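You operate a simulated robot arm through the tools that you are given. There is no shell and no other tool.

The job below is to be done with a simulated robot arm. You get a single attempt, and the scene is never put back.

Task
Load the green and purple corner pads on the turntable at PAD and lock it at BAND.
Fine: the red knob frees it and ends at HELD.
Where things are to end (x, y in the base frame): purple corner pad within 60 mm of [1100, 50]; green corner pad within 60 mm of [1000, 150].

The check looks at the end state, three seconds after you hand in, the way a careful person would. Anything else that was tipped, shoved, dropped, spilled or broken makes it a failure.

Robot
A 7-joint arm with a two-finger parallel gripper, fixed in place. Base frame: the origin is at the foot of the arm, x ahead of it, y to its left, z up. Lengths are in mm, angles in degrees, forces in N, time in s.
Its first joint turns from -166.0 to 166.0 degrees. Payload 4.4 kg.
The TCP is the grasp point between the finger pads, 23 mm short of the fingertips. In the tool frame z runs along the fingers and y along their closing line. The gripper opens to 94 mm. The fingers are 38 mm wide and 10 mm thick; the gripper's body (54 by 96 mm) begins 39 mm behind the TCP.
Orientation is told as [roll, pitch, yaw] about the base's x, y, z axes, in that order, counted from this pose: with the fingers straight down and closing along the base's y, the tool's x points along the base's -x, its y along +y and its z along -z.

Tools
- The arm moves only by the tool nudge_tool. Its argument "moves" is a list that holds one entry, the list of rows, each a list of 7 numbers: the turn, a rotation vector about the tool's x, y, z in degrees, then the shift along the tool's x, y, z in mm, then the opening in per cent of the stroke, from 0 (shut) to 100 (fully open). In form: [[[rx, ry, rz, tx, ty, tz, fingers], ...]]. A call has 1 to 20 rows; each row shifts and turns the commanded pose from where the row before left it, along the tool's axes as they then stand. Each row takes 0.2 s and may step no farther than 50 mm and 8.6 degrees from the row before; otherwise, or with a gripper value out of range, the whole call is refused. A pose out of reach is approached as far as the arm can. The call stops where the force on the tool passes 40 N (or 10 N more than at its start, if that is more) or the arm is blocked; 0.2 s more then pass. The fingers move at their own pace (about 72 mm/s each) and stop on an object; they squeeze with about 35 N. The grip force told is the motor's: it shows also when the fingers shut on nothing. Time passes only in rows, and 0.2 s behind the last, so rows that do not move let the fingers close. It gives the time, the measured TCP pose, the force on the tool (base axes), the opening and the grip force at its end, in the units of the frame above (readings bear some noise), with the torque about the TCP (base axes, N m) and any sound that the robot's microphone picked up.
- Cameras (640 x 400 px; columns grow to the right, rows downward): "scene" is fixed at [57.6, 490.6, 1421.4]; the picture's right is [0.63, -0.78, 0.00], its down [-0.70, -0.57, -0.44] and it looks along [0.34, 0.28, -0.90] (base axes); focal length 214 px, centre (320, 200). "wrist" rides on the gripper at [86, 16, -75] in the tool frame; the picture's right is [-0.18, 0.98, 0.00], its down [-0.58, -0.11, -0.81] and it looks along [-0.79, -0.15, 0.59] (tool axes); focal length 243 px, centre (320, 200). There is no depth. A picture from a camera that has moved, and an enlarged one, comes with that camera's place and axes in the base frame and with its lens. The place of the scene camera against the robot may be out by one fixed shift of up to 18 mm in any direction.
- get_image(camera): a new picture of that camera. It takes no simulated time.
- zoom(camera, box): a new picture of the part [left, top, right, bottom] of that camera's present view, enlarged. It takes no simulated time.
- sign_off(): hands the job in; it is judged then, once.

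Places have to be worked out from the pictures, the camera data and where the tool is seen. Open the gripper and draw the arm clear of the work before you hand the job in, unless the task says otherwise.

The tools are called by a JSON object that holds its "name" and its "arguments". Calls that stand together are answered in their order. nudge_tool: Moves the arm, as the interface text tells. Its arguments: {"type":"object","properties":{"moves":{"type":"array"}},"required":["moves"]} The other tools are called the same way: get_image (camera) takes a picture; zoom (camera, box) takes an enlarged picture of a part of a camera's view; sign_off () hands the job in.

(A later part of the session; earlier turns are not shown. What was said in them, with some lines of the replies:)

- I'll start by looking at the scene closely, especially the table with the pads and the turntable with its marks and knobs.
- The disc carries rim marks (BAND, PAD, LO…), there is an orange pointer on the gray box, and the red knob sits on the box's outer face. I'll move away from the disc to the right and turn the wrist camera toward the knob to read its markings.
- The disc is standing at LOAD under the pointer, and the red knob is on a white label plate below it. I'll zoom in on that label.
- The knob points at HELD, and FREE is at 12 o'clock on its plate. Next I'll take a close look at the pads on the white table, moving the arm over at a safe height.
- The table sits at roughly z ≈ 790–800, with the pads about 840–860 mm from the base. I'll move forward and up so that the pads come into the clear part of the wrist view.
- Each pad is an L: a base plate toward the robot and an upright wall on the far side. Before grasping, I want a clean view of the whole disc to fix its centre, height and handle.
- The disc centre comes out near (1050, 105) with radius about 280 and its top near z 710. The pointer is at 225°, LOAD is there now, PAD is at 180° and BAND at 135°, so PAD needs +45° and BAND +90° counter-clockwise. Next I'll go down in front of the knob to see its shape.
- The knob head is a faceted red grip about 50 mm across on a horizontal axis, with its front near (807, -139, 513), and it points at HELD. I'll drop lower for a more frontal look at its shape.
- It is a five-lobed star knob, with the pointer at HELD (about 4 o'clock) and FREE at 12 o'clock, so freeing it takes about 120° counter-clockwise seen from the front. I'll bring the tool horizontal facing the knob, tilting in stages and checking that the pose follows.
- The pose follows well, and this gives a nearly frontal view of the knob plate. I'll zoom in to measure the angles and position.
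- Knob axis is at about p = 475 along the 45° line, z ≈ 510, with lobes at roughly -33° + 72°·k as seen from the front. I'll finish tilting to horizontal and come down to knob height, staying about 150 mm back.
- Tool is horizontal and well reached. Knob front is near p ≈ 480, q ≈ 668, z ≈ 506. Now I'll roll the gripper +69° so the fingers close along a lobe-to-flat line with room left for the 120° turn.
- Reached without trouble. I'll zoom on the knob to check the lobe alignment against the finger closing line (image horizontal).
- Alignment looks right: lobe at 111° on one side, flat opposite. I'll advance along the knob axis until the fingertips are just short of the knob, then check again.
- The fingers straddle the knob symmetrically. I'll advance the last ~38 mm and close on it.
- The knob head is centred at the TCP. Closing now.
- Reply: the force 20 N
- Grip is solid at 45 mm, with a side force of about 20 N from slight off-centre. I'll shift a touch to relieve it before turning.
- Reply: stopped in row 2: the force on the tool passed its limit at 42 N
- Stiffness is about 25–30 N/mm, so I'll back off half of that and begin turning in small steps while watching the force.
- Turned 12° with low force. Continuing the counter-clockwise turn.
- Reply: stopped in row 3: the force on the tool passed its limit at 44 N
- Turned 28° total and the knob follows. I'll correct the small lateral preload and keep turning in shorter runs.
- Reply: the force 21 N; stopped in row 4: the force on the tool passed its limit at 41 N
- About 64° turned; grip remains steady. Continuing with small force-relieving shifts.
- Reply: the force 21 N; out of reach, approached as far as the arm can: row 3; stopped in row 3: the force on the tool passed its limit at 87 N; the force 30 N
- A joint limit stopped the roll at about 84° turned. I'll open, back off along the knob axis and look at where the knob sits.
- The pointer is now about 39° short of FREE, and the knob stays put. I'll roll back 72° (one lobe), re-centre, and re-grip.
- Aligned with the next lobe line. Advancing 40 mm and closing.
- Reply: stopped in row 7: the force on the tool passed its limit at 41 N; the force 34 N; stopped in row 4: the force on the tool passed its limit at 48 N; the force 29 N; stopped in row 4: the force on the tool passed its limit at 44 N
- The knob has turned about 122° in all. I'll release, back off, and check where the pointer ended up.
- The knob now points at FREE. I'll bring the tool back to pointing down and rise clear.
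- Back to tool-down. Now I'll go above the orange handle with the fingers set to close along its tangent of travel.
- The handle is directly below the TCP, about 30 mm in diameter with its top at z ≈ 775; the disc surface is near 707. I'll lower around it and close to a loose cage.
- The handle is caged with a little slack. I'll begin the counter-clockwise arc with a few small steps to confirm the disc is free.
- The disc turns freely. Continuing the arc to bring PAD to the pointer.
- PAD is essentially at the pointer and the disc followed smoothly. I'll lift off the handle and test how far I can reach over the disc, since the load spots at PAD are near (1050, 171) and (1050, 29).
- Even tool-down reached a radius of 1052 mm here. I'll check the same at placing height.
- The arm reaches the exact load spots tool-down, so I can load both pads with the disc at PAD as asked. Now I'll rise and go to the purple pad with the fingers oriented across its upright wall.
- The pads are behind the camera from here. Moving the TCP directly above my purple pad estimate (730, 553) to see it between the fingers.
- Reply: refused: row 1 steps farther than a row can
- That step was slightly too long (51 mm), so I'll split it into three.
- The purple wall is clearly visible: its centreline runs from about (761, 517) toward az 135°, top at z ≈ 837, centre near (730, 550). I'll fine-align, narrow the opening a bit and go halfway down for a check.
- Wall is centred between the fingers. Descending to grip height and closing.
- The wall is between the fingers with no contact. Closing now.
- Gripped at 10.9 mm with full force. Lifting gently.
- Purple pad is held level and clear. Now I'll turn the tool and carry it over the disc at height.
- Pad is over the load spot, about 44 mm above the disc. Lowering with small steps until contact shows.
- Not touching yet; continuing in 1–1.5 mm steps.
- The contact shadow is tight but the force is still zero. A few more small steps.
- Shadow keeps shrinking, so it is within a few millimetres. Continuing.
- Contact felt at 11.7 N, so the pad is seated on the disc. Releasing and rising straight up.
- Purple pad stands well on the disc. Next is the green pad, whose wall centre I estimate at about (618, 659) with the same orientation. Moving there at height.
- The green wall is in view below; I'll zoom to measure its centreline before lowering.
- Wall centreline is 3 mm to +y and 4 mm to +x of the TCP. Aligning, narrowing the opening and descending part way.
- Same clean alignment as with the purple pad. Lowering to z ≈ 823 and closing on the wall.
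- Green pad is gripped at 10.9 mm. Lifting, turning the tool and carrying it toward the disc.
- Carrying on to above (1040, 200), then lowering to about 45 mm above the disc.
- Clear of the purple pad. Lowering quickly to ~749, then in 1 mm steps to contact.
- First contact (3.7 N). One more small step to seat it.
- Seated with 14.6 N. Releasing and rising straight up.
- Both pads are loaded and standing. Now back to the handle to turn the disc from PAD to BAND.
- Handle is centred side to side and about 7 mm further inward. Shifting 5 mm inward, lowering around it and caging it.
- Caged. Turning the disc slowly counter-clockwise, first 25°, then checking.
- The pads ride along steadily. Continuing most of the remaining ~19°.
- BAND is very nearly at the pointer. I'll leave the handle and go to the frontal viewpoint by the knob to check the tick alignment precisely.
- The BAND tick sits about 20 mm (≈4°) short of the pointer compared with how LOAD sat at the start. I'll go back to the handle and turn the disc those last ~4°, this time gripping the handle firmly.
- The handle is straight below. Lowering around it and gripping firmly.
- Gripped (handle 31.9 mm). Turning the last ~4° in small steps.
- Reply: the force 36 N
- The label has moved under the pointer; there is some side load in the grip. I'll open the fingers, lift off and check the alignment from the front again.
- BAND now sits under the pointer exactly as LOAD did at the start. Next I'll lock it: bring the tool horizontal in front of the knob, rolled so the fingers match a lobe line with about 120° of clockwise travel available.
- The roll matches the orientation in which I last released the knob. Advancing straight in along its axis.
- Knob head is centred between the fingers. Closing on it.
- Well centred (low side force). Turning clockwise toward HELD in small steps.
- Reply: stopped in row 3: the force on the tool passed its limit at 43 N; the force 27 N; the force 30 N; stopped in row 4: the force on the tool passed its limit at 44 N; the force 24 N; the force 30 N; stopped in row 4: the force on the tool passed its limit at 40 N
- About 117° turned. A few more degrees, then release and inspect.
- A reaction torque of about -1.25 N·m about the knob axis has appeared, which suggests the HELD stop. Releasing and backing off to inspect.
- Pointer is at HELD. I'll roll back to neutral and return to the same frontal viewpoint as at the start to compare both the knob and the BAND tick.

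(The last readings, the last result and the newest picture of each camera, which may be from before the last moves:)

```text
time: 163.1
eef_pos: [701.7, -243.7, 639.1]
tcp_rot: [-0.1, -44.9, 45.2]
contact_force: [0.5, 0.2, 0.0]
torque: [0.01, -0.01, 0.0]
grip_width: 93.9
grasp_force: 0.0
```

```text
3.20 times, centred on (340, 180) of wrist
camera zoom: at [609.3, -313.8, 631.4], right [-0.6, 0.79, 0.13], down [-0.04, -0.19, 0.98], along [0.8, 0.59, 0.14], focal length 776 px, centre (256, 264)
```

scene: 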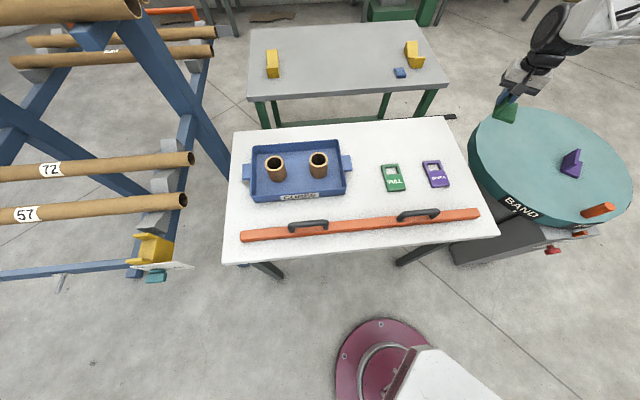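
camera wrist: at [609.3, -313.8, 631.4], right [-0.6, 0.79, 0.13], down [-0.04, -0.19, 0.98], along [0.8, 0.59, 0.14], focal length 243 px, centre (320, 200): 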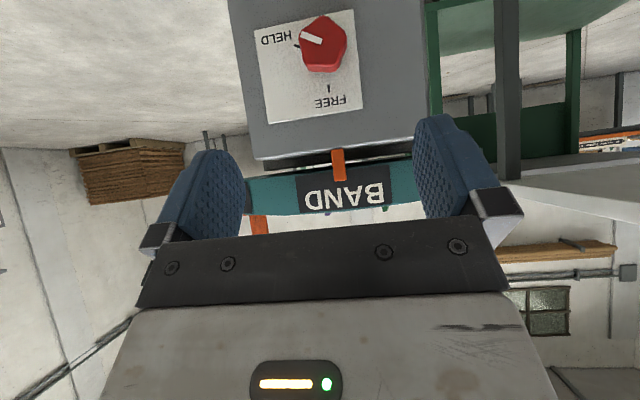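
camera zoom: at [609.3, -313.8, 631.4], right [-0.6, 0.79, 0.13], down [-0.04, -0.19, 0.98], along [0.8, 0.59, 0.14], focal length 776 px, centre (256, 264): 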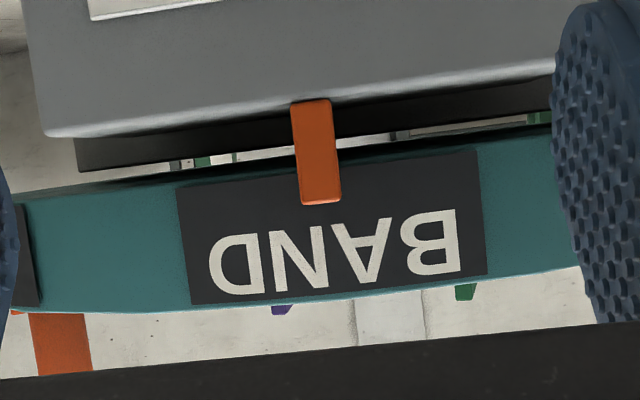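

Knob is back exactly at HELD and BAND is at the pointer, both matching the original LOAD/HELD geometry. Now I'll bring the tool upright, rise clear and verify the pads' final positions from above.

{"name": "nudge_tool", "arguments": {"moves": [[[0, 7.5, 0, 0, 0, 0, 100], [0, 7.5, 0, 0, 0, 0, 100], [0, 7.5, 0, 0, 0, 0, 100], [0, 7.5, 0, 0, 0, 0, 100], [0, 7.5, 0, 0, 0, 0, 100], [0, 7.5, 0, 0, 0, 0, 100], [0, 0, 0, 0, 0, -50, 100], [0, 0, 0, 0, 0, -50, 100], [0, 0, 0, 0, 0, -50, 100], [0, 0, 0, 0, 0, -50, 100], [0, 0, 0, 0, 0, -50, 100], [0, 0, 0, 0, 0, -50, 100], [0, 0, 0, 0, 0, -50, 100], [0, 0, 0, 0, 0, -50, 100], [0, 0, 0, 0, 0, -50, 100], [0, 0, 0, 0, 0, -50, 100], [0, 0, 0, 0, 0, 0, 100]]]}}

{"name": "nudge_tool", "arguments": {"moves": [[[0, 0, 8.5, 0, 0, 0, 100], [0, 0, 8.5, 0, 0, 0, 100], [0, 0, 8.5, 0, 0, 0, 100], [0, 0, 8.5, 0, 0, 0, 100], [0, 0, 0, 7, 45.8, 0, 100], [0, 0, 0, 7, 45.8, 0, 100], [0, 0, 0, 7, 45.8, 0, 100], [0, 0, 0, 7, 45.8, 0, 100], [0, 0, 0, 7, 45.8, 0, 100], [0, 0, 0, 7, 45.8, 0, 100], [0, 0, 0, 7, 45.8, 0, 100], [0, 0, 0, 0, 0, 0, 100]]]}}

{"name": "get_image", "arguments": {"camera": "wrist"}}

{"name": "get_image", "arguments": {"camera": "scene"}}

```text
time: 166.7
eef_pos: [699.5, -244.3, 1138.1]
tcp_rot: [0.0, 0.1, 45.2]
contact_force: [0.1, -0.1, 0.0]
torque: [0.0, 0.03, 0.0]
grip_width: 94.2
grasp_force: 0.1
```

```text
time: 169.3
eef_pos: [591.9, 57.8, 1139.8]
tcp_rot: [0.0, 0.0, 11.0]
contact_force: [0.6, 0.1, -0.9]
torque: [0.0, 0.0, -0.01]
grip_width: 94.1
grasp_force: 0.1
```

```text
taken
camera wrist: at [503.3, 56.6, 1214.1], right [-0.01, 1.0, 0.0], down [0.59, 0.0, 0.81], along [0.81, 0.01, -0.59], focal length 243 px, centre (320, 200)
```

wrist: 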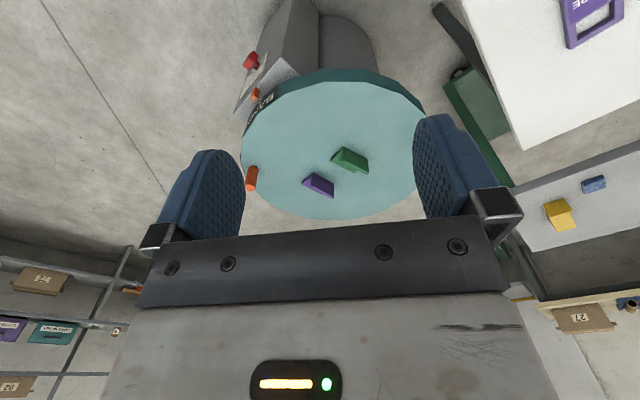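

```text
taken
```

scene: 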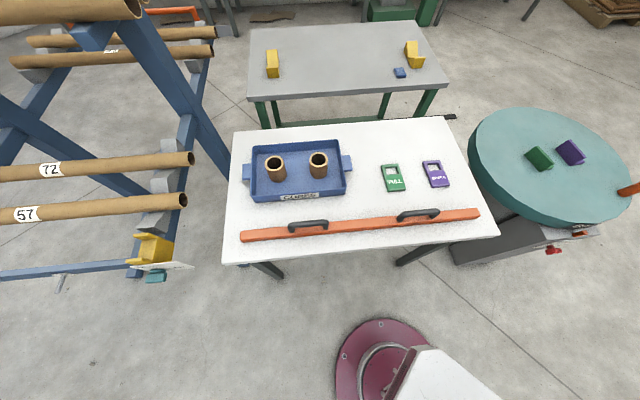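

By projection the green pad is near (995, 149) and the purple near (1107, 61), both close to target. A last zoom will confirm they are upright and that nothing else was disturbed.

{"name": "zoom", "arguments": {"camera": "wrist", "box": [240, 120, 400, 220]}}

{"name": "zoom", "arguments": {"camera": "scene", "box": [440, 90, 640, 270]}}

{"name": "zoom", "arguments": {"camera": "scene", "box": [220, 100, 500, 260]}}

```text
4.00 times, centred on (320, 170) of wrist
camera zoom: at [503.3, 56.6, 1214.1], right [-0.01, 1.0, 0.0], down [0.59, 0.0, 0.81], along [0.81, 0.01, -0.59], focal length 970 px, centre (320, 320)
```

zoom: 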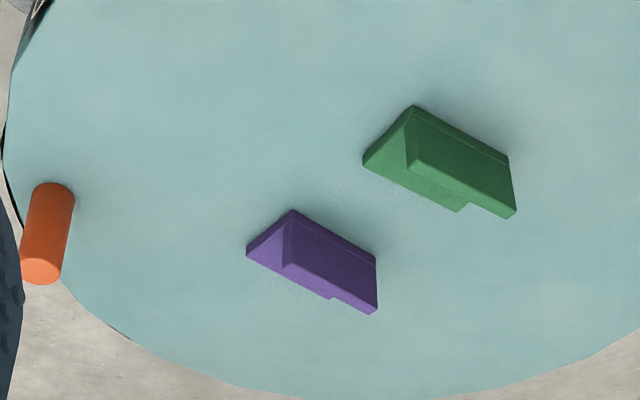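

```text
2.22 times, centred on (540, 180) of scene
camera zoom: at [57.6, 490.6, 1421.4], right [0.63, -0.78, 0.0], down [-0.7, -0.57, -0.44], along [0.34, 0.28, -0.9], focal length 477 px, centre (-169, 244)
```

zoom: 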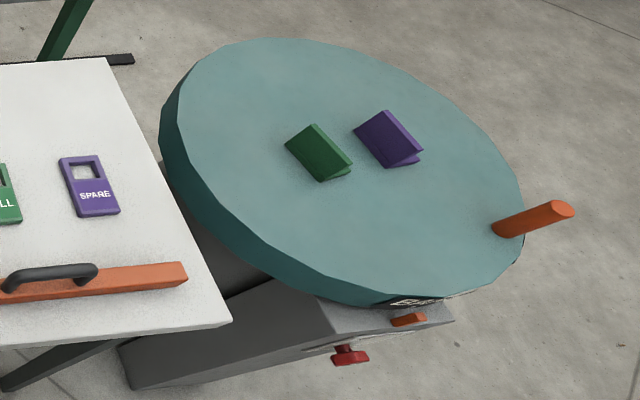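

```text
2.29 times, centred on (360, 180) of scene
camera zoom: at [57.6, 490.6, 1421.4], right [0.63, -0.78, 0.0], down [-0.7, -0.57, -0.44], along [0.34, 0.28, -0.9], focal length 490 px, centre (229, 246)
```

zoom: 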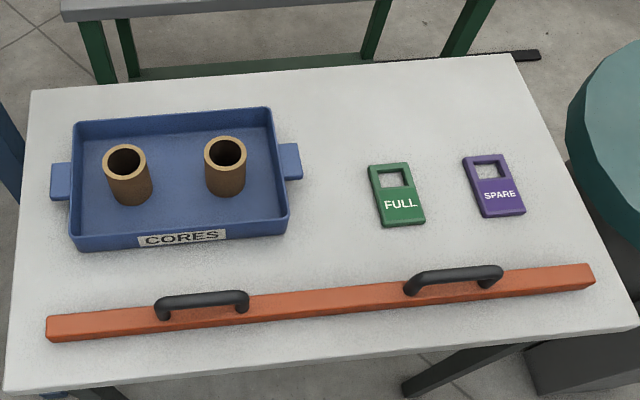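

Both pads are upright near their targets, BAND is at the pointer, the knob is at HELD, and the table items are undisturbed. The gripper is open and the arm is well clear, so I'm handing in.

{"name": "sign_off", "arguments": {}}

```text
The job is handed in.
```

The job is handed in: both corner pads are on the turntable, it stands at BAND, and the red knob is back at HELD. The tool only confirmed the hand-in, so I don't have the result of the check.

| Item | Target (mm) | Where I judge it to be (mm) |
|---|---|---|
| Green corner pad | [1000, 150] | about [995, 149] |
| Purple corner pad | [1100, 50] | about [1107, 61] |

- **Pads:** I turned the knob to FREE and brought the disc to PAD, stopping a few degrees short. I loaded both pads there. In the last pictures both stand upright.
- **BAND and the lock:** the first turn to BAND came up about 4° short, so I went back and corrected it. The BAND mark now lines up with the pointer as LOAD did at the start. The knob points to HELD as it did before I touched it.
- **Everything else:** the last pictures show the tray, cores, tags, bar and the other table undisturbed. The gripper is open and the arm is clear of the work.
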